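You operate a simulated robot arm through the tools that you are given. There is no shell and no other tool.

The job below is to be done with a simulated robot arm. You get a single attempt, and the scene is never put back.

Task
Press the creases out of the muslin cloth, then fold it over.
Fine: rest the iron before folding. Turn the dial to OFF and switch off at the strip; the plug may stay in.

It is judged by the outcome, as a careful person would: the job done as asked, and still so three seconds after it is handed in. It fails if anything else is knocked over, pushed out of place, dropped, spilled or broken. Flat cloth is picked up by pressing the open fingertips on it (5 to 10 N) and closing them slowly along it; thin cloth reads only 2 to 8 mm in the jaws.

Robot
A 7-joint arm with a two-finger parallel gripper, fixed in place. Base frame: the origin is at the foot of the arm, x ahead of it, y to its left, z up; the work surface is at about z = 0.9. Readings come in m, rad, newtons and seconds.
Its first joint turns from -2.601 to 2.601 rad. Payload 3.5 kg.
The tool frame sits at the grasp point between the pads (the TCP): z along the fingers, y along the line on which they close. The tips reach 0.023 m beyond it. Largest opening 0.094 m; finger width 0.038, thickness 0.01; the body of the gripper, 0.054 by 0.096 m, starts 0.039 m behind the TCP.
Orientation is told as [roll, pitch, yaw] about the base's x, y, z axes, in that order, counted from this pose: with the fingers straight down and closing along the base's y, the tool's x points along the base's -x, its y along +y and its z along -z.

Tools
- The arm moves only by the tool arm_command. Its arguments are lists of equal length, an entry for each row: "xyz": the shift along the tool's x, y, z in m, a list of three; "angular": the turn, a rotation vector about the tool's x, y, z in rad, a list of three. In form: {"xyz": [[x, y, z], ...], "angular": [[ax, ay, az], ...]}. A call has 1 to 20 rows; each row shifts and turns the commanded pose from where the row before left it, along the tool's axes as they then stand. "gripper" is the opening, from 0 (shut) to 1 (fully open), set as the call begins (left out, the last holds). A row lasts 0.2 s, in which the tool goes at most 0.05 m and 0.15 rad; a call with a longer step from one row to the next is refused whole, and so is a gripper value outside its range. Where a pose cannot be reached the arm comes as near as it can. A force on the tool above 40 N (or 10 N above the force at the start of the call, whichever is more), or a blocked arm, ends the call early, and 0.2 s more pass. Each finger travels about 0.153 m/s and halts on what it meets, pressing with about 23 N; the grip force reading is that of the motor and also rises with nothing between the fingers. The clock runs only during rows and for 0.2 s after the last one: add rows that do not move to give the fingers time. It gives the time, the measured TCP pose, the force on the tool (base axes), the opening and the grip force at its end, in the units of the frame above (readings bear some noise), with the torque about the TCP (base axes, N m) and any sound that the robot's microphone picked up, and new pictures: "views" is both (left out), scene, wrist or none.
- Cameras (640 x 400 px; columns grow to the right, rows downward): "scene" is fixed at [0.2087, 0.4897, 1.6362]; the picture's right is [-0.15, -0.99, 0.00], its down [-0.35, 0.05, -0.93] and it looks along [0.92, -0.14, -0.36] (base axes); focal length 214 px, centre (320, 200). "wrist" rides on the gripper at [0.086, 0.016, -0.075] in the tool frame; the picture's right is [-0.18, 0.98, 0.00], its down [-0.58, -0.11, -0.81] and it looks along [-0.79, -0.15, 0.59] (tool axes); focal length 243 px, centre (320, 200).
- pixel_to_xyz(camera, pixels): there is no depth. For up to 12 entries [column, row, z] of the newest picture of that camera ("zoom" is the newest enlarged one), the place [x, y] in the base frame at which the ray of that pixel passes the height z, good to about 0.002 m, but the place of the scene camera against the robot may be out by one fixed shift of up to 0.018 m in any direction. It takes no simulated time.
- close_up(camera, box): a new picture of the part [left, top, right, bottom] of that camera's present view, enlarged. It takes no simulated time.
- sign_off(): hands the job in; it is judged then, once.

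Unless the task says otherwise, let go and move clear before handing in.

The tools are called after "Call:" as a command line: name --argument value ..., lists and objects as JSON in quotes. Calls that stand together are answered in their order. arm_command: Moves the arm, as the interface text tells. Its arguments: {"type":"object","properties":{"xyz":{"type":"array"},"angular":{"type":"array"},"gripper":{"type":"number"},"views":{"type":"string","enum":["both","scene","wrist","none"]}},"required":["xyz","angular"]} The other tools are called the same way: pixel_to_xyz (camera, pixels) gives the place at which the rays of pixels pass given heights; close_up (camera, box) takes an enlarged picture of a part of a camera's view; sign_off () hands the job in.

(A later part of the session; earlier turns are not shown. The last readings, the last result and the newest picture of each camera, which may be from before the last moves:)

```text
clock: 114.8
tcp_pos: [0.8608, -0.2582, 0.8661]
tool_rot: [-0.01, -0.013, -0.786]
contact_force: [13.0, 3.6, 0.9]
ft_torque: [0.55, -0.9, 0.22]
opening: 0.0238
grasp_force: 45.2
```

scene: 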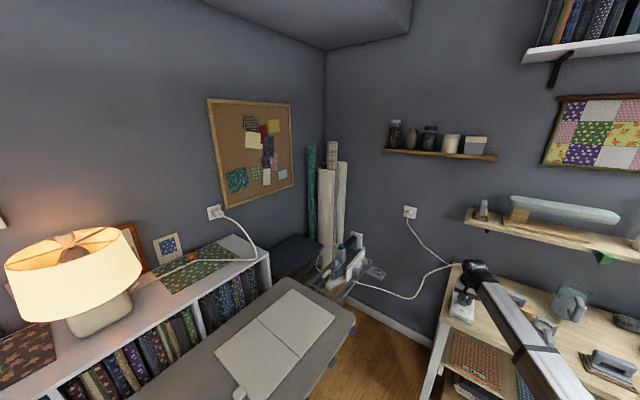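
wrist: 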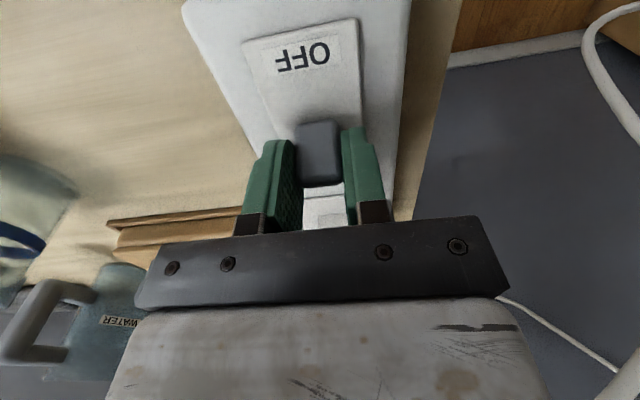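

The load is relaxed to about 12 N. Now I'll draw the paddle toward OFF (+x of the tool) in small steps.

Call:
arm_command --xyz '[[0.003, 0.0005, 0], [0.003, 0.0005, 0], [0.003, 0, 0], [0, 0, 0]]' --angular '[[0, 0, 0], [0, 0, 0], [0, 0, 0], [0, 0, 0]]'

Call:
close_up --camera "wrist" --box '[220, 60, 420, 240]'

Call:
close_up --camera "scene" --box '[430, 245, 510, 335]'

```text
clock: 115.8
tcp_pos: [0.8547, -0.2536, 0.8669]
tool_rot: [-0.011, -0.016, -0.786]
contact_force: [14.3, -29.9, 7.0]
ft_torque: [-0.18, -1.31, 0.14]
opening: 0.024
grasp_force: 44.9
```

scene: 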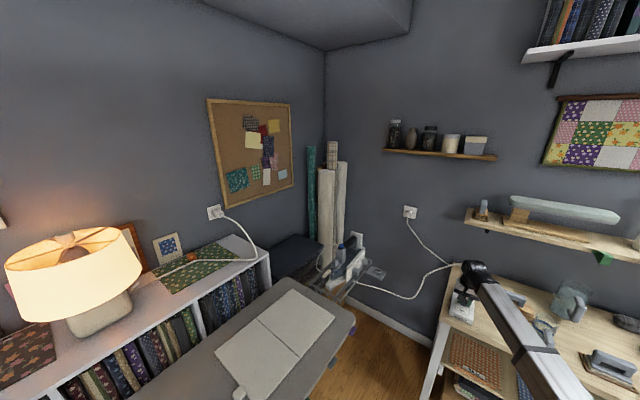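
wrist: 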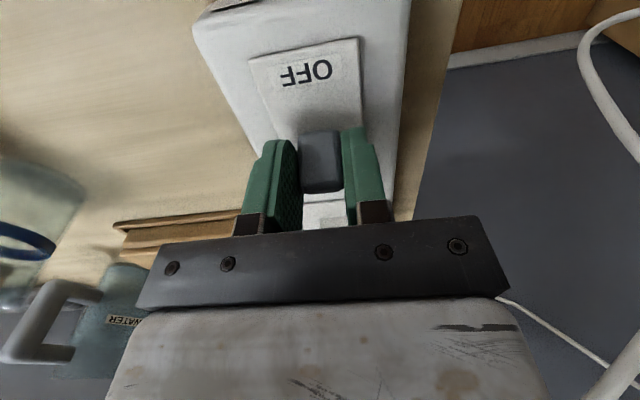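

```text
2.22 times, centred on (320, 150) of wrist
```

zoom: 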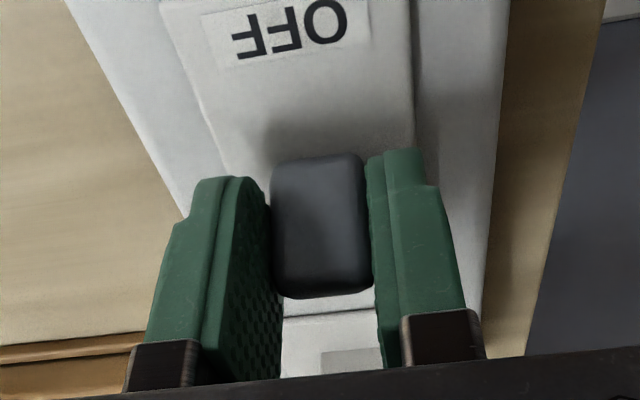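

```text
4.44 times, centred on (470, 290) of scene
```

zoom: 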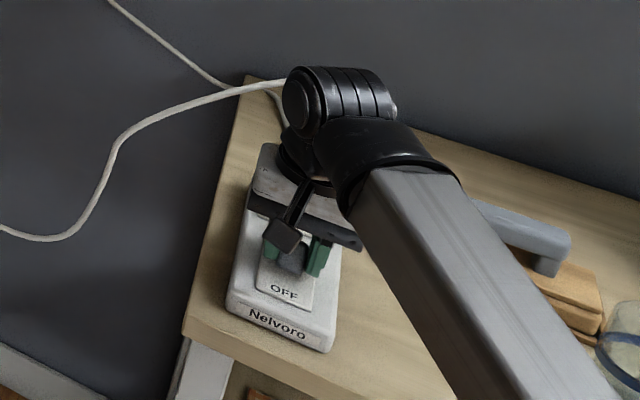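

The paddle resists about 31 N and the pads slip over it, so it's likely a toggle that must tilt, and pinching blocks the tilt. I'll release, rise, and then push its top from the ON side instead.

Call:
arm_command --xyz '[[-0.004, 0, 0], [0, 0, 0], [0, 0, 0], [0, 0, -0.015], [0, 0, -0.03], [0, 0, -0.01], [0, 0, 0]]' --angular '[[0, 0, 0], [0, 0, 0], [0, 0, 0], [0, 0, 0], [0, 0, 0], [0, 0, 0], [0, 0, 0]]' --gripper 0.4

Call:
close_up --camera "wrist" --box '[220, 40, 420, 230]'

Call:
close_up --camera "scene" --box '[430, 245, 510, 335]'

```text
clock: 117.4
tcp_pos: [0.8577, -0.2536, 0.9241]
tool_rot: [-0.01, -0.013, -0.786]
contact_force: [0.7, 0.5, 0.4]
ft_torque: [-0.02, -0.02, -0.01]
opening: 0.0378
grasp_force: 0.0
```

scene: 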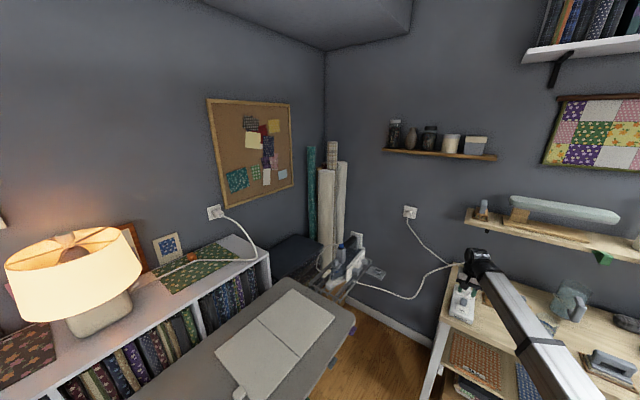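
wrist: 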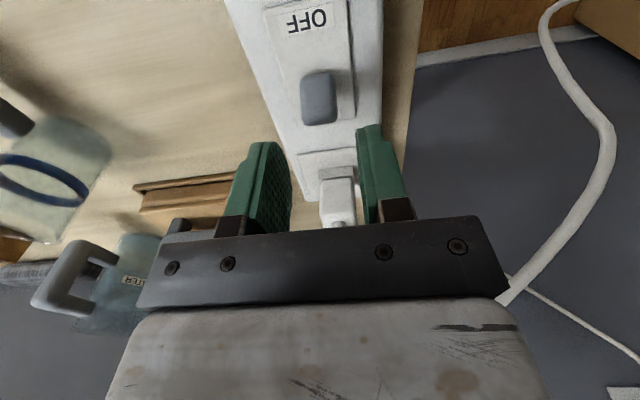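

```text
2.11 times, centred on (320, 135) of wrist
```

zoom: 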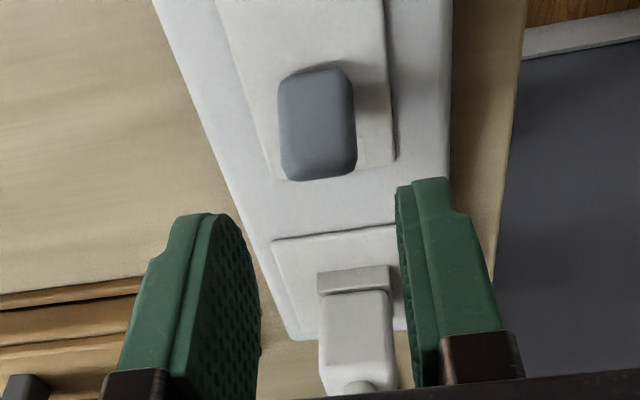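

```text
4.44 times, centred on (470, 290) of scene
```

zoom: 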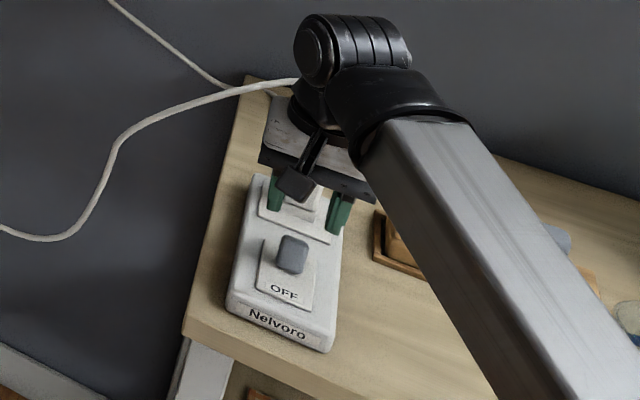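

The strip hasn't moved. The paddle's ON-side face is about 8 mm behind the TCP line, and the plug is about 7 cm behind it. I'll close the fingers, step 33 mm toward the plug side, and lower into that gap to push the paddle toward OFF.

Call:
arm_command --xyz '[[-0.0165, 0, 0], [-0.0165, 0, 0], [0, 0, 0], [0, 0, 0.02], [0, 0, 0.02], [0, 0, 0.01], [0, 0, 0]]' --angular '[[0, 0, 0], [0, 0, 0], [0, 0, 0], [0, 0, 0], [0, 0, 0], [0, 0, 0], [0, 0, 0]]' --gripper 0.0

Call:
close_up --camera "wrist" --box '[220, 40, 420, 230]'

Call:
close_up --camera "scene" --box '[430, 245, 510, 335]'

```text
clock: 119.0
tcp_pos: [0.8817, -0.2783, 0.8734]
tool_rot: [-0.009, -0.014, -0.786]
contact_force: [-0.8, -0.9, 0.3]
ft_torque: [-0.03, 0.0, -0.01]
opening: 0.0
grasp_force: 22.5
```

scene: 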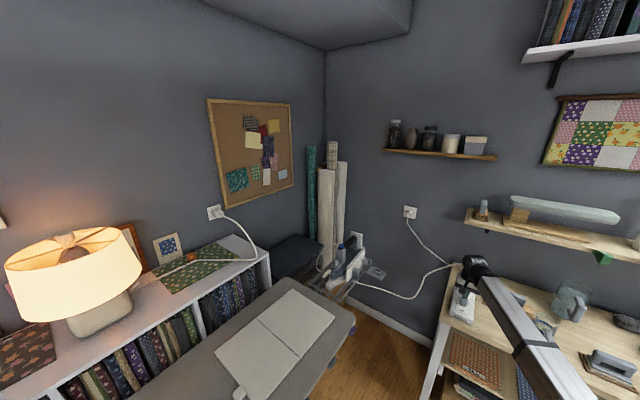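
wrist: 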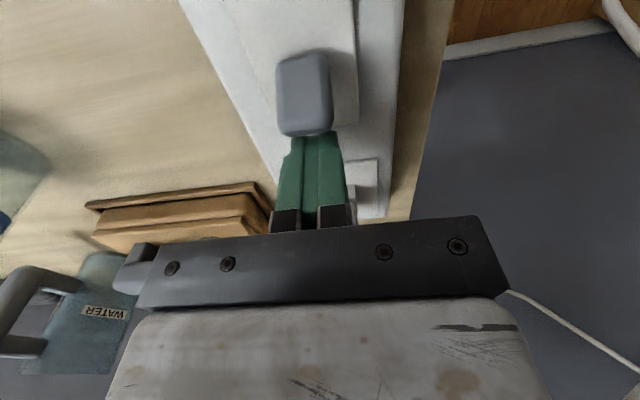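

```text
2.11 times, centred on (320, 135) of wrist
```

zoom: 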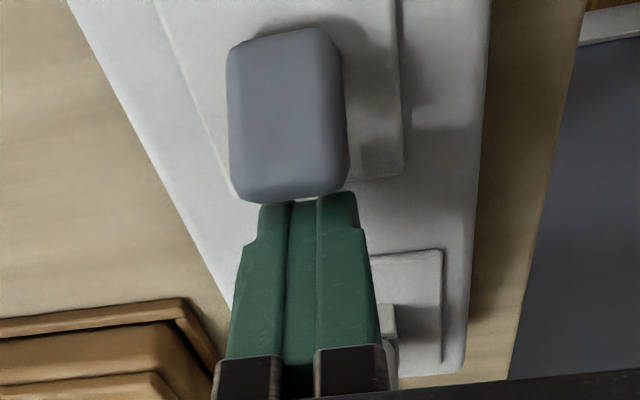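

```text
4.44 times, centred on (470, 290) of scene
```

zoom: 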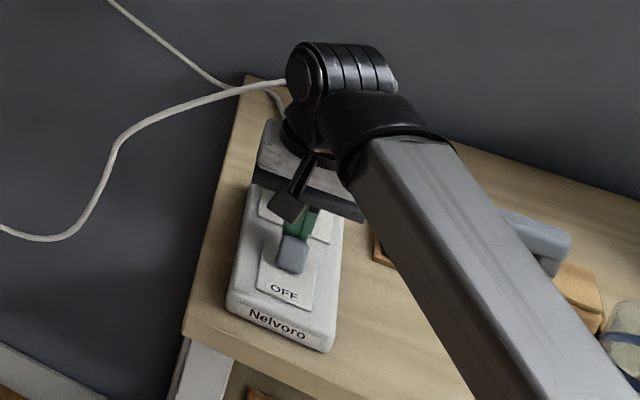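

The closed fingers are directly behind the paddle, on the ON side. I'll push slowly toward OFF.

Call:
arm_command --xyz '[[0.004, -0.001, 0], [0.004, 0, 0], [0.004, 0, 0], [0.003, 0, 0], [0, 0, 0]]' --angular '[[0, 0, 0], [0, 0, 0], [0, 0, 0], [0, 0, 0], [0, 0, 0]]'

Call:
close_up --camera "wrist" --box '[220, 20, 420, 210]'

Call:
close_up --camera "scene" --box '[430, 245, 510, 335]'

```text
clock: 120.2
tcp_pos: [0.8709, -0.2663, 0.8739]
tool_rot: [-0.01, -0.013, -0.786]
contact_force: [0.1, -0.5, 0.2]
ft_torque: [0.01, -0.02, -0.02]
opening: 0.0001
grasp_force: 23.3
```

scene: 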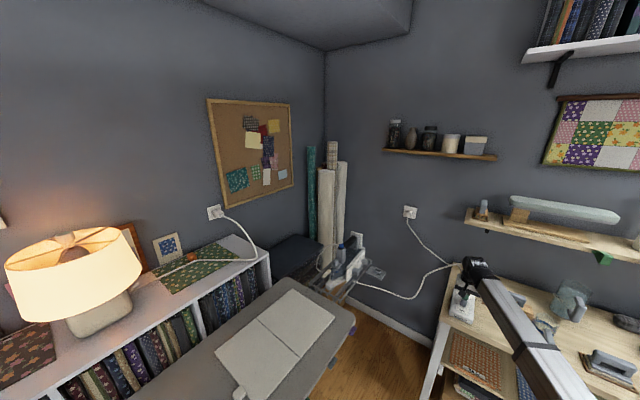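
wrist: 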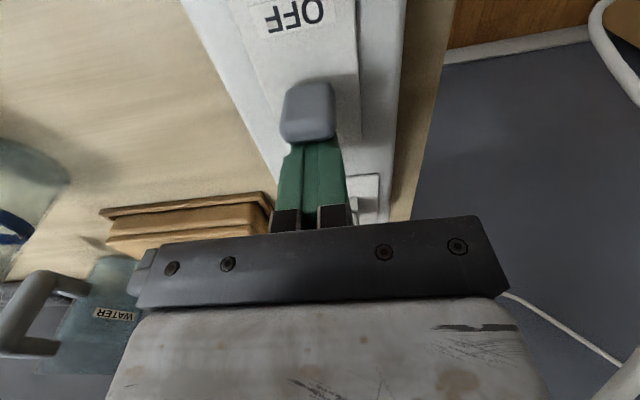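

```text
2.11 times, centred on (320, 115) of wrist
```

zoom: 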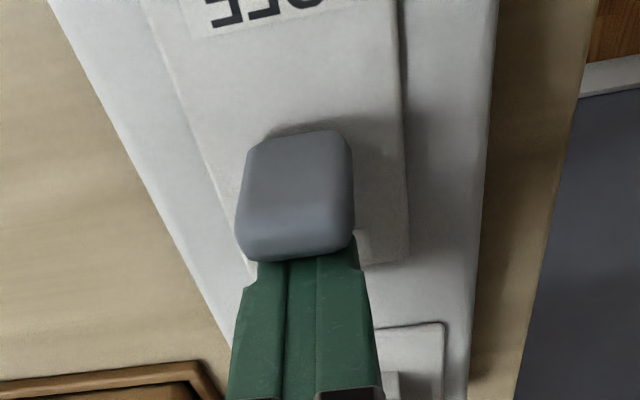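

```text
4.44 times, centred on (470, 290) of scene
```

zoom: 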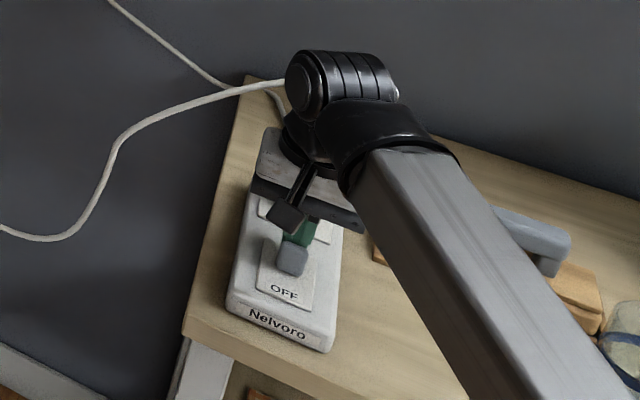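

There's no resisting force, and the paddle looks like it's starting to follow the fingers. I'll keep pushing.

Call:
arm_command --xyz '[[0.003, 0, 0], [0.003, 0, 0], [0.003, 0, 0], [0.003, 0, 0], [0, 0, 0]]' --angular '[[0, 0, 0], [0, 0, 0], [0, 0, 0], [0, 0, 0], [0, 0, 0]]'

Call:
close_up --camera "wrist" --box '[220, 20, 420, 210]'

Call:
close_up --camera "scene" --box '[430, 245, 510, 335]'

```text
clock: 121.5
tcp_pos: [0.8661, -0.2616, 0.8743]
tool_rot: [-0.008, -0.023, -0.787]
contact_force: [5.2, -7.8, 2.4]
ft_torque: [-0.16, -0.08, 0.02]
opening: 0.0
grasp_force: 23.2
stopped in row 5: the force on the tool passed its limit at 41 N (the readings are from after the stop); the commanded pose is now the measured one
```

scene: 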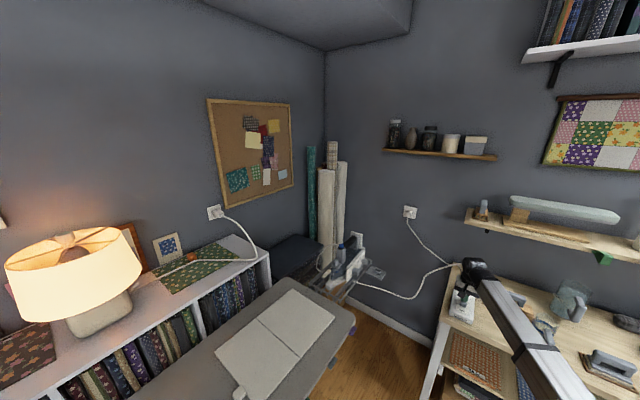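
wrist: 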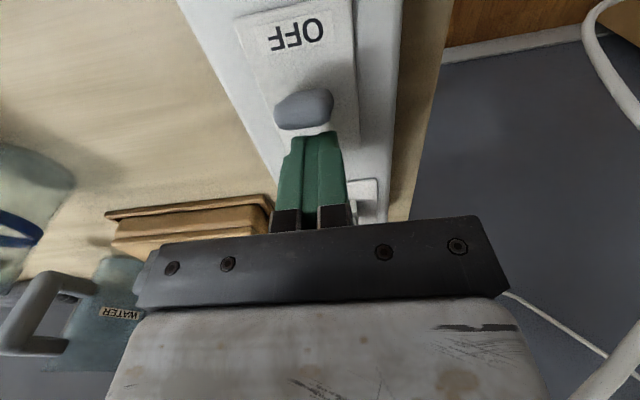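

```text
2.11 times, centred on (320, 115) of wrist
```

zoom: 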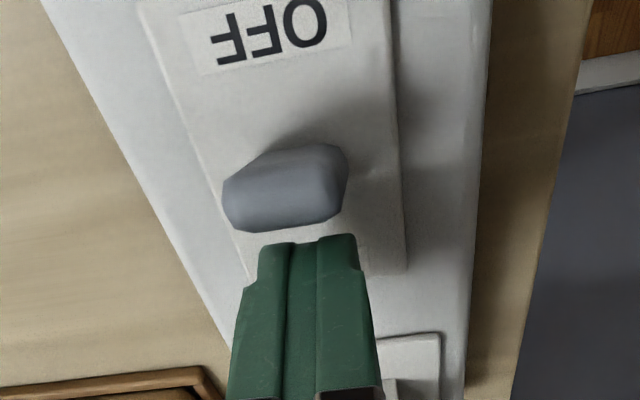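

```text
4.44 times, centred on (470, 290) of scene
```

zoom: 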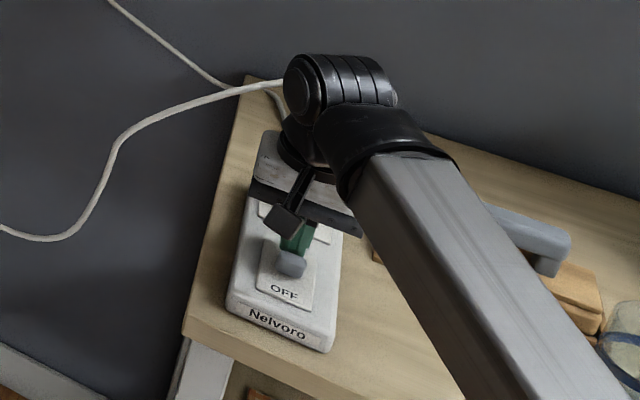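

The paddle has tipped over toward OFF (seen end-on at wrist (305,110)) and hit its stop. I'll back off and rise to verify.

Call:
arm_command --xyz '[[-0.006, 0, 0], [-0.004, 0, 0], [0, 0, -0.03], [0, 0, -0.04], [0, 0, -0.03], [0, 0, 0]]' --angular '[[0, 0, 0], [0, 0, 0], [0, 0, 0], [0, 0, 0], [0, 0, 0], [0, 0, 0]]'

Call:
close_up --camera "wrist" --box '[240, 0, 420, 160]'

Call:
close_up --camera "scene" --box '[430, 245, 510, 335]'

```text
clock: 122.9
tcp_pos: [0.871, -0.2649, 0.9753]
tool_rot: [-0.009, -0.02, -0.789]
contact_force: [-0.3, -0.3, 0.5]
ft_torque: [0.01, -0.03, -0.04]
opening: 0.0
grasp_force: 23.3
```

scene: 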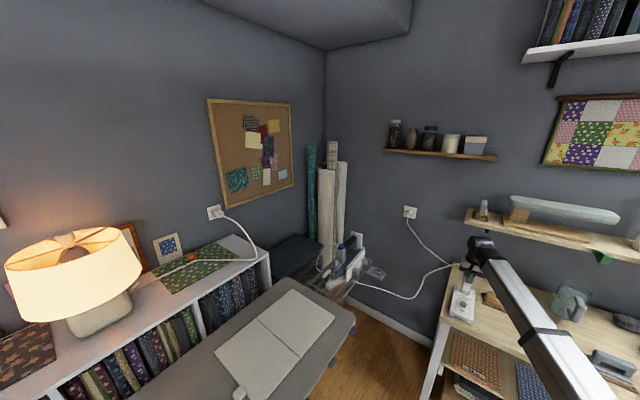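
wrist: 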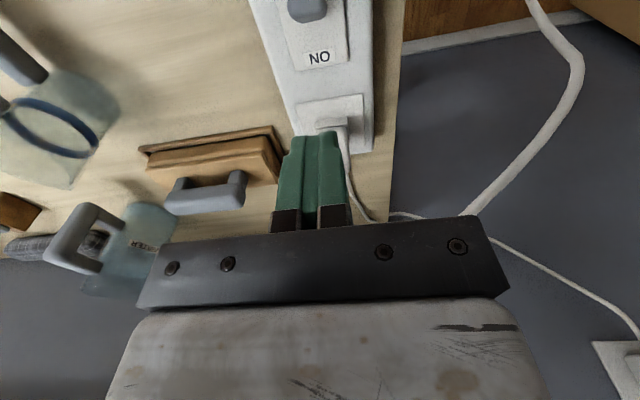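

```text
2.50 times, centred on (330, 80) of wrist
```

zoom: 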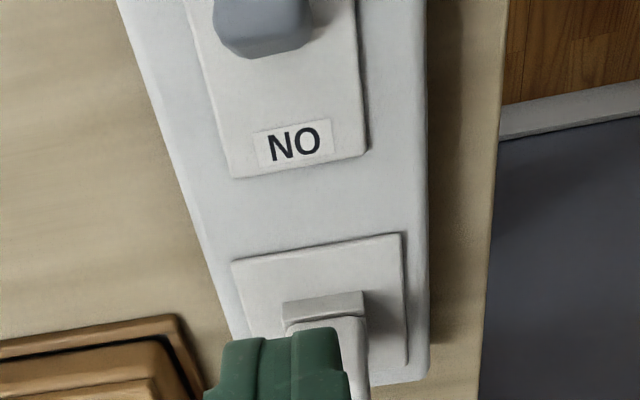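

```text
4.44 times, centred on (470, 290) of scene
```

zoom: 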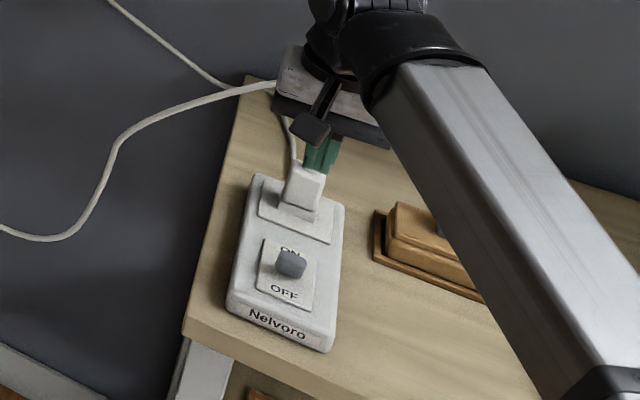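

The lever now leans to OFF with the ON label exposed, so both the dial and the strip are off. Next is the fold: I'll travel to the cloth's near end above the pull-tab, with yaw keeping the closing axis parallel to the fold line.

Call:
arm_command --xyz '[[0.04, 0.02, -0.0062], [0.04, 0.0208, -0.0062], [0.04, 0.0208, -0.0062], [0.04, 0.0208, -0.0062], [0.04, 0.0208, -0.0062], [0.04, 0.0208, -0.0062], [0.04, 0.0208, -0.0062], [0.04, 0.0208, -0.0062], [0.04, 0.0208, -0.0062], [0.04, 0.0208, -0.0062], [0.04, 0.0208, -0.0062], [0.04, 0.0208, -0.0062], [0.04, 0.0208, -0.0062], [0.04, 0.0208, -0.0062], [0.04, 0.0208, -0.0062], [0.04, 0.0208, -0.0062], [0.04, 0.0208, -0.0062], [0.04, 0.0208, -0.0062], [0.04, 0.0208, -0.0062], [0, 0, 0]]' --angular '[[0, 0, 0], [0, 0, 0], [0, 0, 0], [0, 0, 0], [0, 0, 0], [0, 0, 0], [0, 0, 0], [0, 0, 0], [0, 0, 0], [0, 0, 0], [0, 0, 0], [0, 0, 0], [0, 0, 0], [0, 0, 0], [0, 0, 0], [0, 0, 0], [0, 0, 0], [0, 0, 0], [0, 0, 0], [0, 0, 0.017]]' --gripper 0.6

Call:
close_up --camera "scene" --box '[430, 245, 510, 335]'

Call:
close_up --camera "scene" --box '[300, 210, 400, 310]'

```text
clock: 127.1
tcp_pos: [0.6129, 0.5547, 1.0724]
tool_rot: [-0.01, -0.02, -0.805]
contact_force: [0.0, -0.3, -0.2]
ft_torque: [-0.01, -0.02, -0.01]
opening: 0.0563
grasp_force: 0.1
```

scene: 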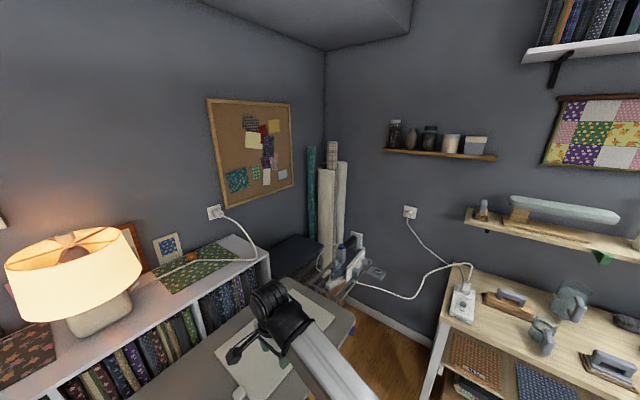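
wrist: 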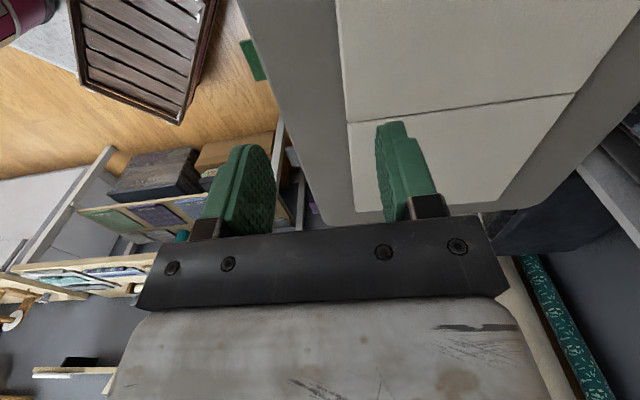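

```text
4.44 times, centred on (470, 290) of scene
```

zoom: 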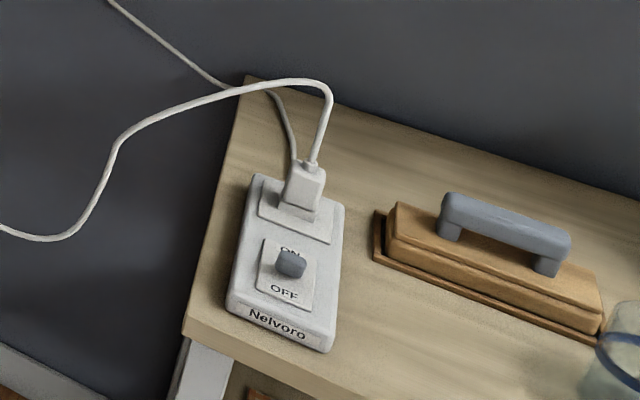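

```text
4.00 times, centred on (350, 260) of scene
```

zoom: 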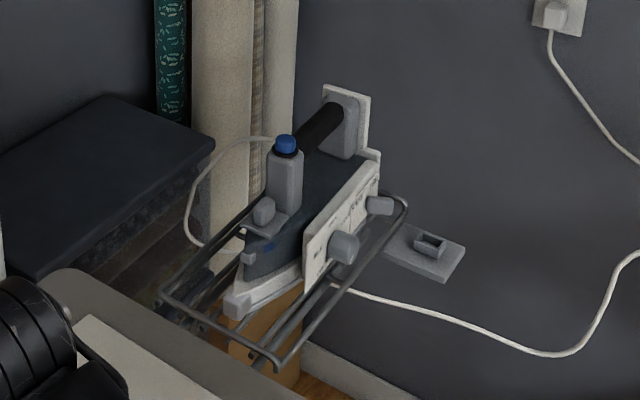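

Strip and iron look undisturbed. The hand is at (0.613,0.555), so I'll move over the tab at about (0.625,0.667) to view it between the fingers.

Call:
arm_command --xyz '[[0.024, 0.0287, 0], [0.024, 0.0287, 0], [0.024, 0.0287, 0], [0, 0, 0]]' --angular '[[-0.007, 0.02, 0], [0, 0, 0], [0, 0, 0], [0, 0, 0]]'

Call:
close_up --camera "wrist" --box '[220, 0, 440, 180]'

```text
clock: 128.1
tcp_pos: [0.6247, 0.6633, 1.0707]
tool_rot: [-0.002, -0.002, -0.804]
contact_force: [0.5, -0.8, 0.1]
ft_torque: [0.0, 0.01, -0.02]
opening: 0.0563
grasp_force: 0.0
```

scene: 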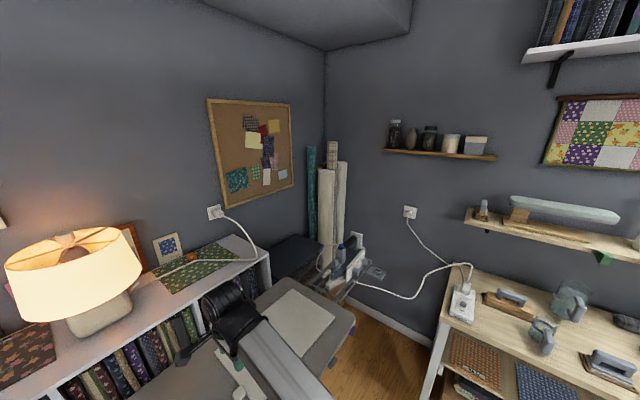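
wrist: 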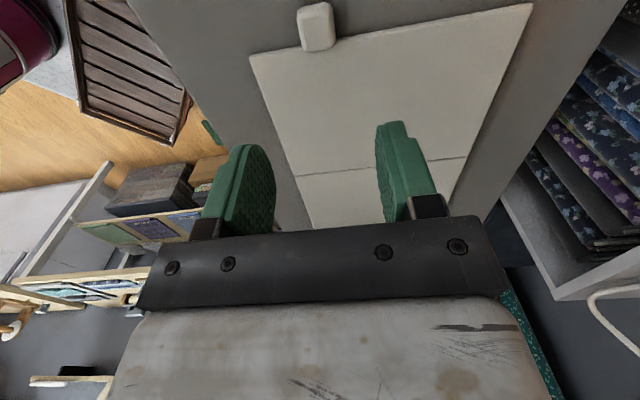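

```text
2.22 times, centred on (330, 90) of wrist
```

zoom: 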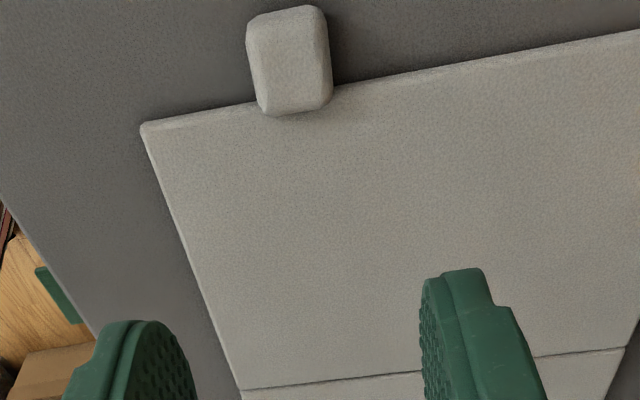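

The tab is at wrist (316,27), clearly a raised block at the near edge. I'll compute tab and edge positions.

Call:
pixel_to_xyz --camera "wrist" --pixels '[[316.5, 27, 0.905], [316.5, 27, 0.915], [298, 30, 0.91], [335, 25, 0.91], [312, 50, 0.905], [328, 48, 0.905], [249, 56, 0.9], [531, 4, 0.9], [295, 176, 0.9], [467, 157, 0.9], [320, 4, 0.91]]'

Call:
close_up --camera "wrist" --box '[270, 0, 370, 70]'

```text
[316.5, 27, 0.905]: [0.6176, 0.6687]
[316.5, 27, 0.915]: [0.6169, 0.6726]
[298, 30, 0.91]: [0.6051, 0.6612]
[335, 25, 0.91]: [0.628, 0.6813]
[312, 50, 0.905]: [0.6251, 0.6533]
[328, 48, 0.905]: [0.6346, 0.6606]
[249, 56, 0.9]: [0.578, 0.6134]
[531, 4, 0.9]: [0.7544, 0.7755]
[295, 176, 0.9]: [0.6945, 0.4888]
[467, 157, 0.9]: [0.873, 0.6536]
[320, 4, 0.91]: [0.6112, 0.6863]
```

```text
5.71 times, centred on (320, 35) of wrist
```

zoom: 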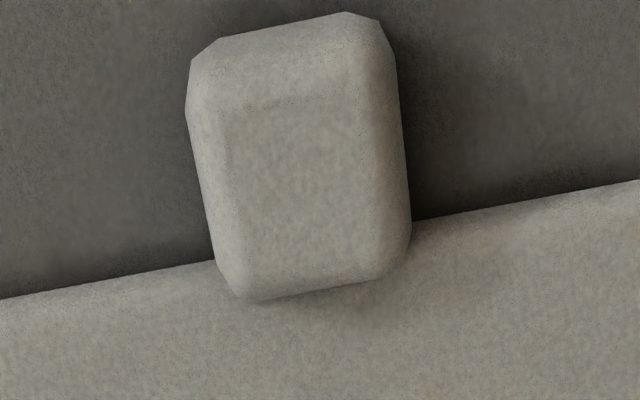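

The tab is about 30 mm square, centred near (0.6185,0.669), and the fold axis direction gives a yaw of −0.826. I'll align slightly outward of the edge and descend to just above the tab.

Call:
arm_command --xyz '[[0.0084, -0.0007, 0], [0.006, 0, 0], [0, 0, 0.04], [0, 0, 0.04], [0, 0, 0.035], [0, 0, 0]]' --angular '[[0, 0, 0.022], [0, 0, 0], [0, 0, 0], [0, 0, 0], [0, 0, 0], [0, 0, 0]]'

Call:
close_up --camera "wrist" --box '[200, 60, 440, 240]'

Call:
close_up --camera "scene" --box '[170, 280, 330, 400]'

```text
clock: 129.5
tcp_pos: [0.6162, 0.6773, 0.9547]
tool_rot: [0.0, -0.003, -0.827]
contact_force: [0.8, 0.2, 0.4]
ft_torque: [-0.01, 0.02, -0.02]
opening: 0.0563
grasp_force: 0.1
```

scene: 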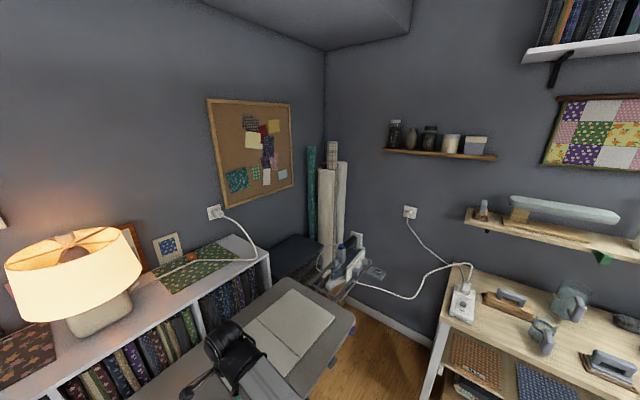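
wrist: 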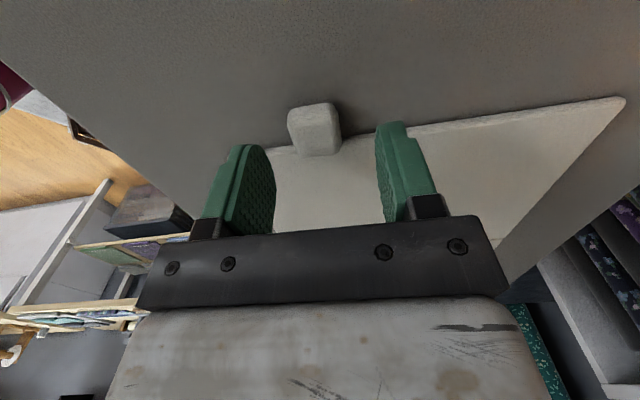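

```text
2.22 times, centred on (320, 150) of wrist
```

zoom: 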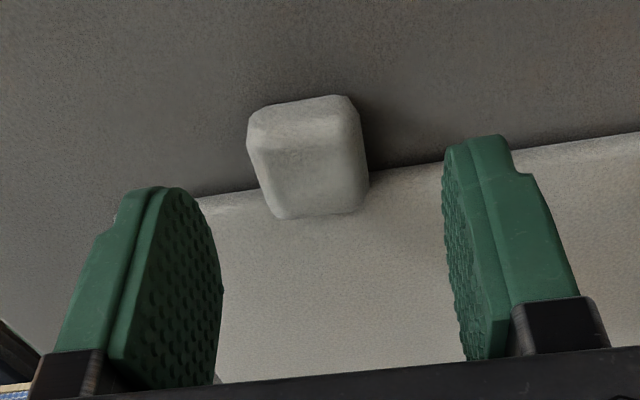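

```text
3.33 times, centred on (250, 340) of scene
```

zoom: 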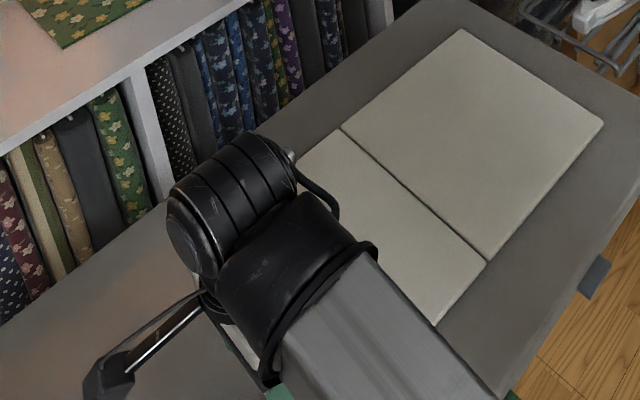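

The tab is slightly to −y, about 3 mm. I'll correct and lower so the pads straddle it, with tips just above the board.

Call:
arm_command --xyz '[[0.003, -0.0033, 0.01], [0, 0, 0.007], [0, 0, 0.005], [0, 0, 0.003], [0, 0, 0]]' --angular '[[0, 0, 0], [0, 0, 0], [0, 0, 0], [0, 0, 0], [0, 0, 0]]'

Call:
close_up --camera "wrist" --box '[200, 60, 440, 240]'

```text
clock: 130.7
tcp_pos: [0.6121, 0.6744, 0.9303]
tool_rot: [-0.002, -0.002, -0.828]
contact_force: [-0.7, -0.4, 0.3]
ft_torque: [-0.01, -0.01, 0.01]
opening: 0.0562
grasp_force: 0.2
```

scene: 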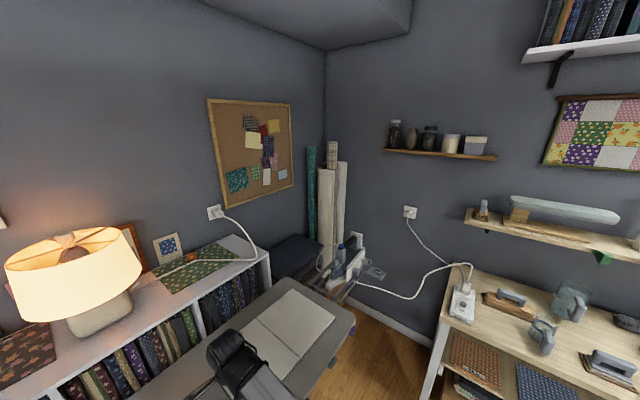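
wrist: 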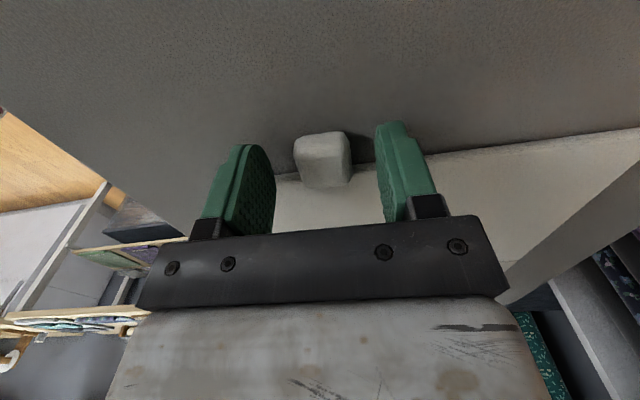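

```text
2.22 times, centred on (320, 150) of wrist
```

zoom: 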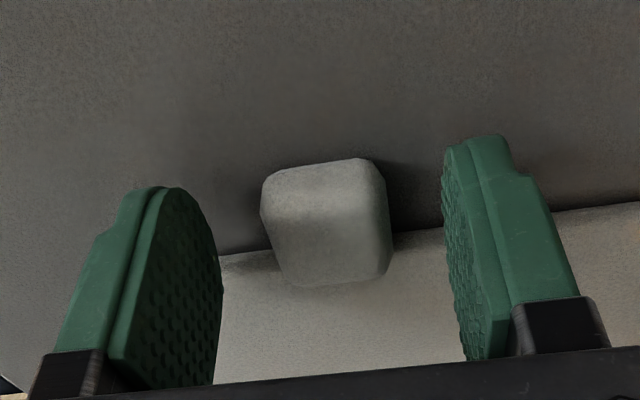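

The tab is centred at wrist (322,160). I'll go 3 mm lower and close on it.

Call:
arm_command --xyz '[[0, 0, 0.002], [0, 0, 0.001], [0, 0, 0]]' --angular '[[0, 0, 0], [0, 0, 0], [0, 0, 0]]' --views "none"

Call:
arm_command --xyz '[[0, 0, 0], [0, 0, 0], [0, 0, 0]]' --angular '[[0, 0, 0], [0, 0, 0], [0, 0, 0]]' --gripper 0.0

Call:
close_up --camera "wrist" --box '[200, 60, 440, 240]'

```text
clock: 131.5
tcp_pos: [0.6118, 0.6739, 0.9268]
tool_rot: [-0.001, -0.001, -0.826]
contact_force: [-0.5, -0.5, 0.0]
ft_torque: [0.03, -0.01, 0.01]
opening: 0.0565
grasp_force: 0.0
```

```text
clock: 132.3
tcp_pos: [0.6106, 0.6738, 0.9269]
tool_rot: [-0.001, -0.002, -0.827]
contact_force: [1.5, 1.4, 0.1]
ft_torque: [-0.01, -0.07, 0.26]
opening: 0.0294
grasp_force: 22.7
```

scene: 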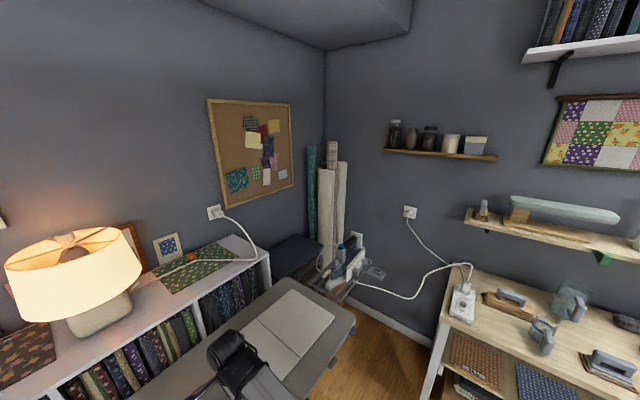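
wrist: 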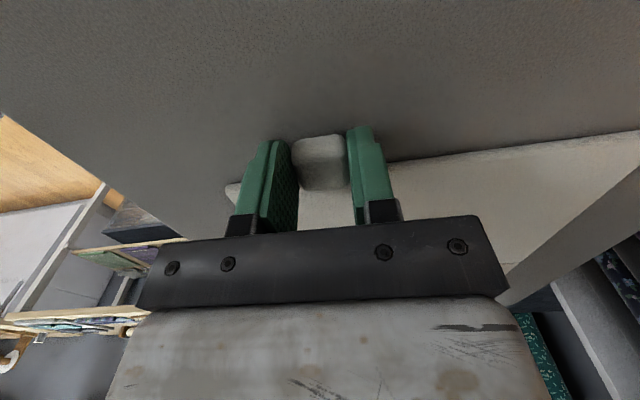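

```text
2.22 times, centred on (320, 150) of wrist
```

zoom: 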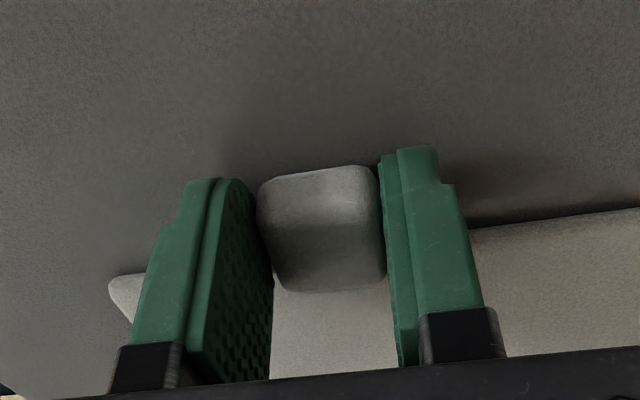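

The tab is gripped at 29.4 mm and 22.7 N. I'll start the arc over the fold line (radius about 0.184 m), the first 45°.

Call:
arm_command --xyz '[[-0.0016, 0, -0.024], [-0.0047, 0, -0.0236], [-0.0077, 0, -0.0228], [-0.0106, 0, -0.0216], [-0.0134, 0, -0.02], [-0.0159, 0, -0.0181], [0, 0, 0]]' --angular '[[0, 0, 0], [0, 0, 0], [0, 0, 0], [0, 0, 0], [0, 0, 0], [0, 0, 0], [0, 0, 0]]'

Call:
close_up --camera "scene" --box '[190, 240, 350, 400]'

```text
clock: 133.9
tcp_pos: [0.6462, 0.6353, 1.0578]
tool_rot: [-0.002, 0.0, -0.825]
contact_force: [0.3, 0.0, -1.3]
ft_torque: [0.09, 0.25, -0.02]
opening: 0.0294
grasp_force: 22.6
```

scene: 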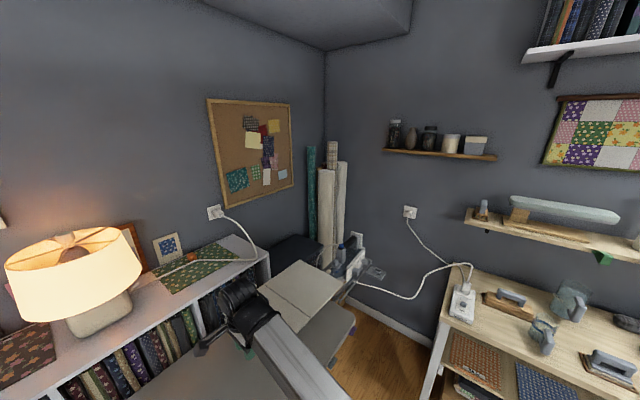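
wrist: 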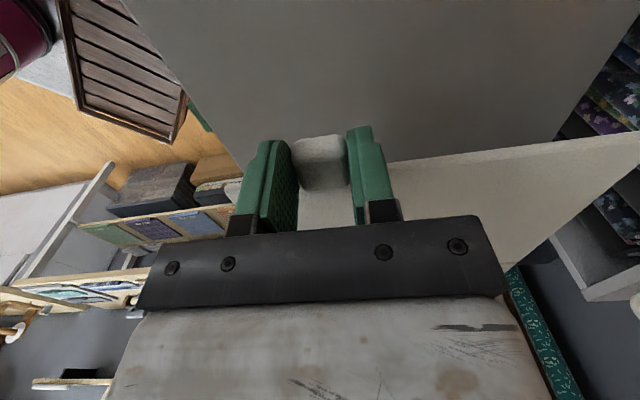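

```text
2.50 times, centred on (270, 320) of scene
```

zoom: 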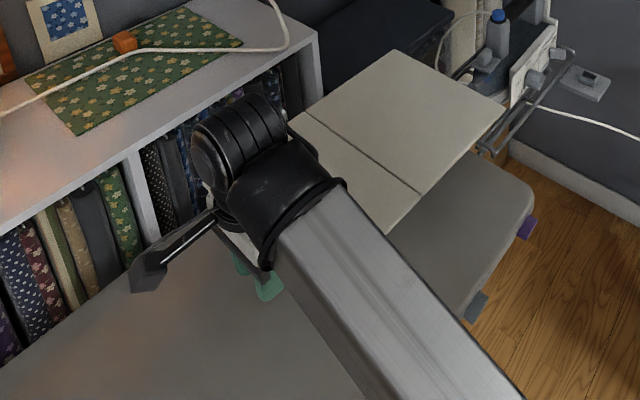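

The tab didn't pivot in the pads, so the whole cloth lifted flat. I'll retrace exactly and lay it back down. Then I'll redo the fold by rotating the hand along with the panel, so the far half stays pressed on the board.

Call:
arm_command --xyz '[[0.0159, 0, 0.0181], [0.0134, 0, 0.02], [0.0106, 0, 0.0216], [0.0077, 0, 0.0228], [0.0047, 0, 0.0236], [0.0016, 0, 0.014], [0, 0, 0.006], [0, 0, 0.003], [0, 0, 0]]' --angular '[[0, 0, 0], [0, 0, 0], [0, 0, 0], [0, 0, 0], [0, 0, 0], [0, 0, 0], [0, 0, 0], [0, 0, 0], [0, 0, 0]]'

Call:
close_up --camera "scene" --box '[190, 240, 350, 400]'

```text
clock: 135.9
tcp_pos: [0.6107, 0.6729, 0.9304]
tool_rot: [-0.001, 0.0, -0.827]
contact_force: [-1.2, -0.5, 0.0]
ft_torque: [0.08, -0.13, 0.03]
opening: 0.0291
grasp_force: 22.8
```

scene: 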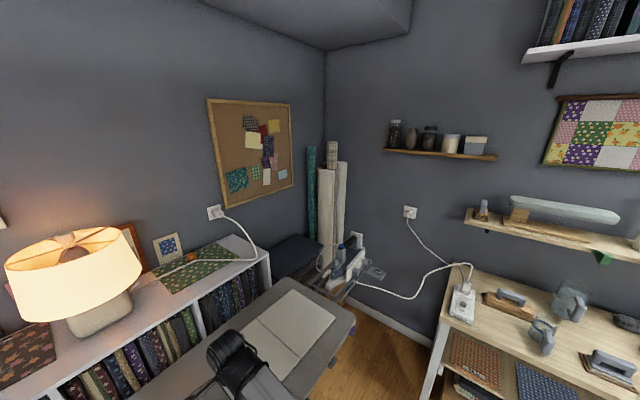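
wrist: 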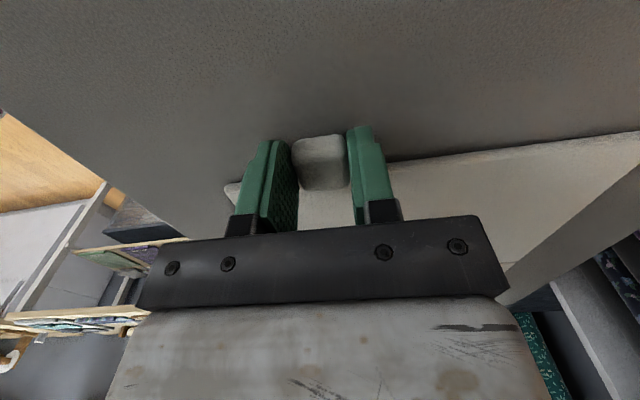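

```text
2.50 times, centred on (270, 320) of scene
```

zoom: 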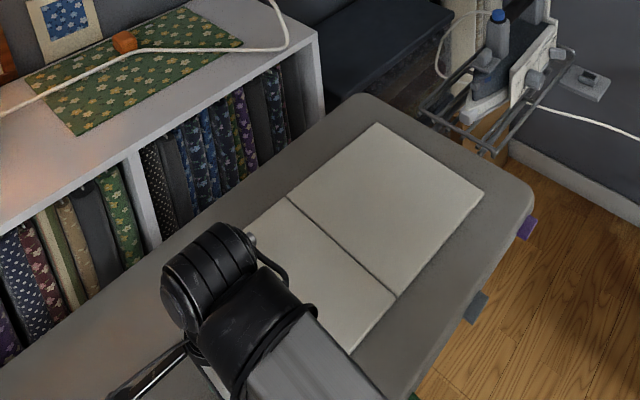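

The cloth is back in its place. I'll settle it 3 mm lower, then rotate the hand rigidly about the fold line (hinge 0.1925 m away), starting with 0.4 rad.

Call:
arm_command --xyz '[[0, 0, 0.003], [-0.00336, 0, -0.01909], [-0.00336, 0, -0.01909], [-0.00336, 0, -0.01909], [-0.00336, 0, -0.01909], [0, 0, 0]]' --angular '[[0, 0, 0], [0, 0.1, 0], [0, 0.1, 0], [0, 0.1, 0], [0, 0.1, 0], [0, 0, 0]]'

Call:
close_up --camera "scene" --box '[190, 240, 350, 400]'

```text
clock: 137.3
tcp_pos: [0.6277, 0.6573, 0.9998]
tool_rot: [-0.003, 0.399, -0.828]
contact_force: [0.1, -0.6, -0.9]
ft_torque: [0.12, 0.05, 0.05]
opening: 0.0293
grasp_force: 23.0
```

scene: 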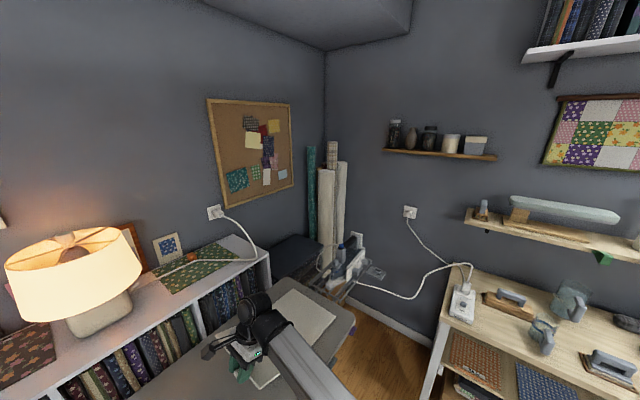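
wrist: 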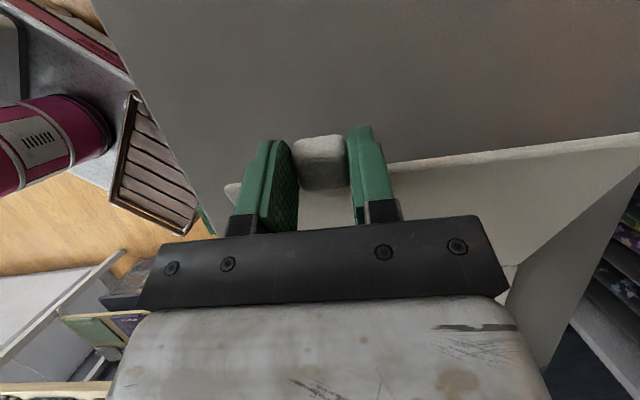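

```text
2.50 times, centred on (270, 320) of scene
```

zoom: 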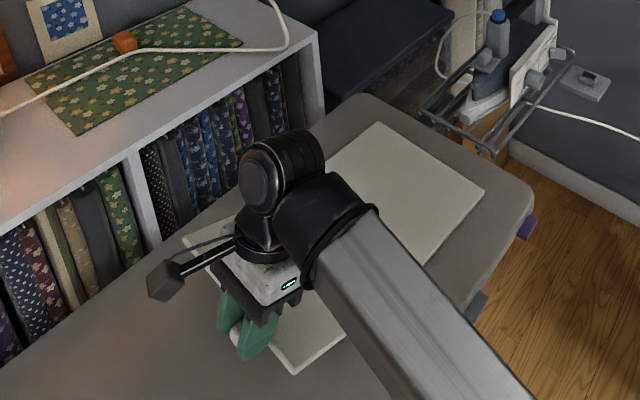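

Now the far half stays flat on the board and the near half is rising. I'll continue the rotation another 0.5 rad.

Call:
arm_command --xyz '[[-0.00336, 0, -0.01909], [-0.00336, 0, -0.01909], [-0.00336, 0, -0.01909], [-0.00336, 0, -0.01909], [-0.00336, 0, -0.01909], [0, 0, 0]]' --angular '[[0, 0.1, 0], [0, 0.1, 0], [0, 0.1, 0], [0, 0.1, 0], [0, 0.1, 0], [0, 0, 0]]'

Call:
close_up --camera "scene" --box '[190, 240, 350, 400]'

```text
clock: 138.7
tcp_pos: [0.6732, 0.6064, 1.0677]
tool_rot: [-0.004, 0.901, -0.829]
contact_force: [0.3, -0.6, -1.4]
ft_torque: [0.09, 0.09, 0.02]
opening: 0.0292
grasp_force: 22.1
```

scene: 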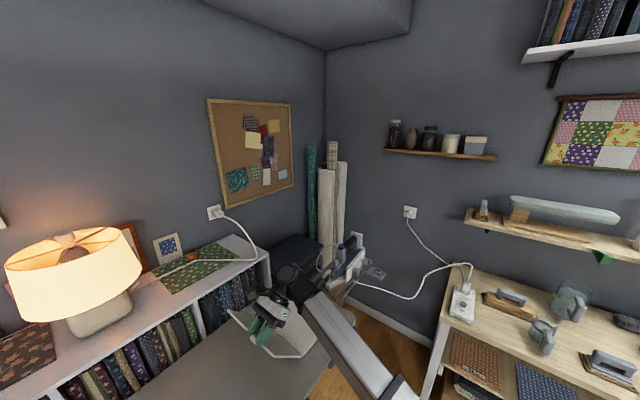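
wrist: 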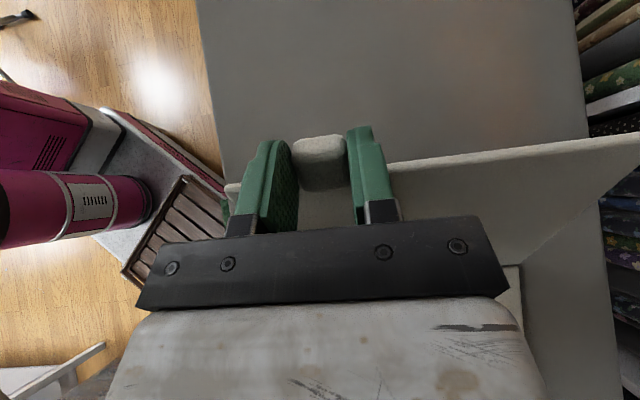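

```text
2.50 times, centred on (270, 320) of scene
```

zoom: 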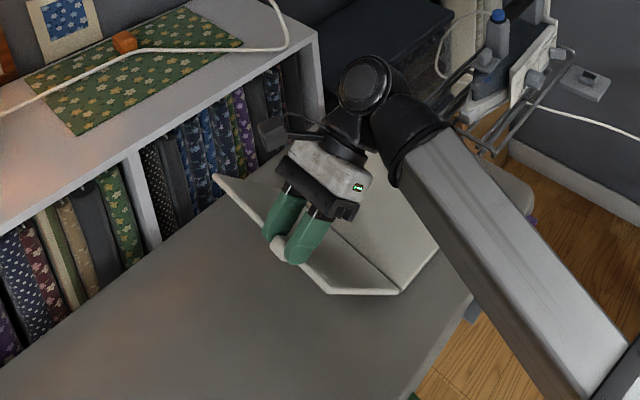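

The fold is progressing well: the near panel is at about 52° with the far half flat. I'll continue 0.5 rad more.

Call:
arm_command --xyz '[[-0.00336, 0, -0.01909], [-0.00336, 0, -0.01909], [-0.00336, 0, -0.01909], [-0.00336, 0, -0.01909], [-0.00336, 0, -0.01909], [0, 0, 0]]' --angular '[[0, 0.1, 0], [0, 0.1, 0], [0, 0.1, 0], [0, 0.1, 0], [0, 0.1, 0], [0, 0, 0]]'

Call:
close_up --camera "scene" --box '[190, 230, 350, 390]'

```text
clock: 140.1
tcp_pos: [0.7349, 0.5386, 1.0972]
tool_rot: [-0.013, 1.399, -0.84]
contact_force: [-0.1, -0.1, -1.0]
ft_torque: [0.02, 0.01, 0.05]
opening: 0.0293
grasp_force: 23.0
```

scene: 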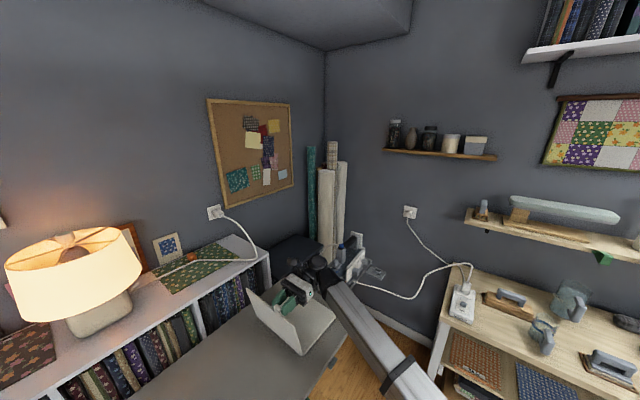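
wrist: 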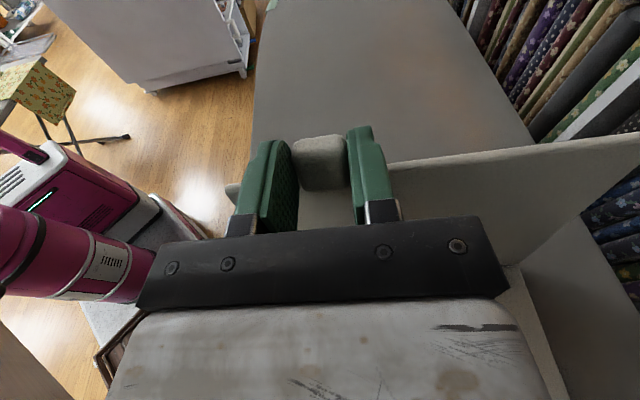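

```text
2.50 times, centred on (270, 310) of scene
```

zoom: 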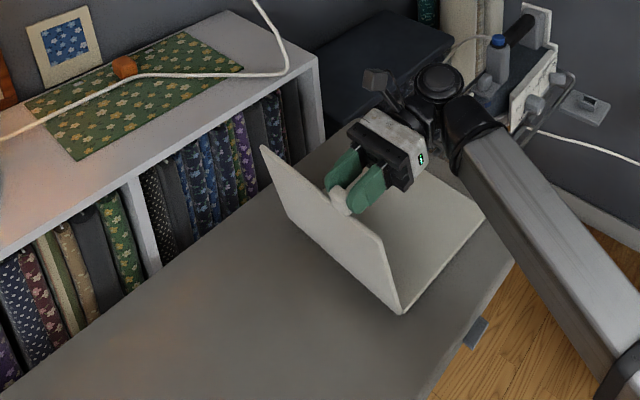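

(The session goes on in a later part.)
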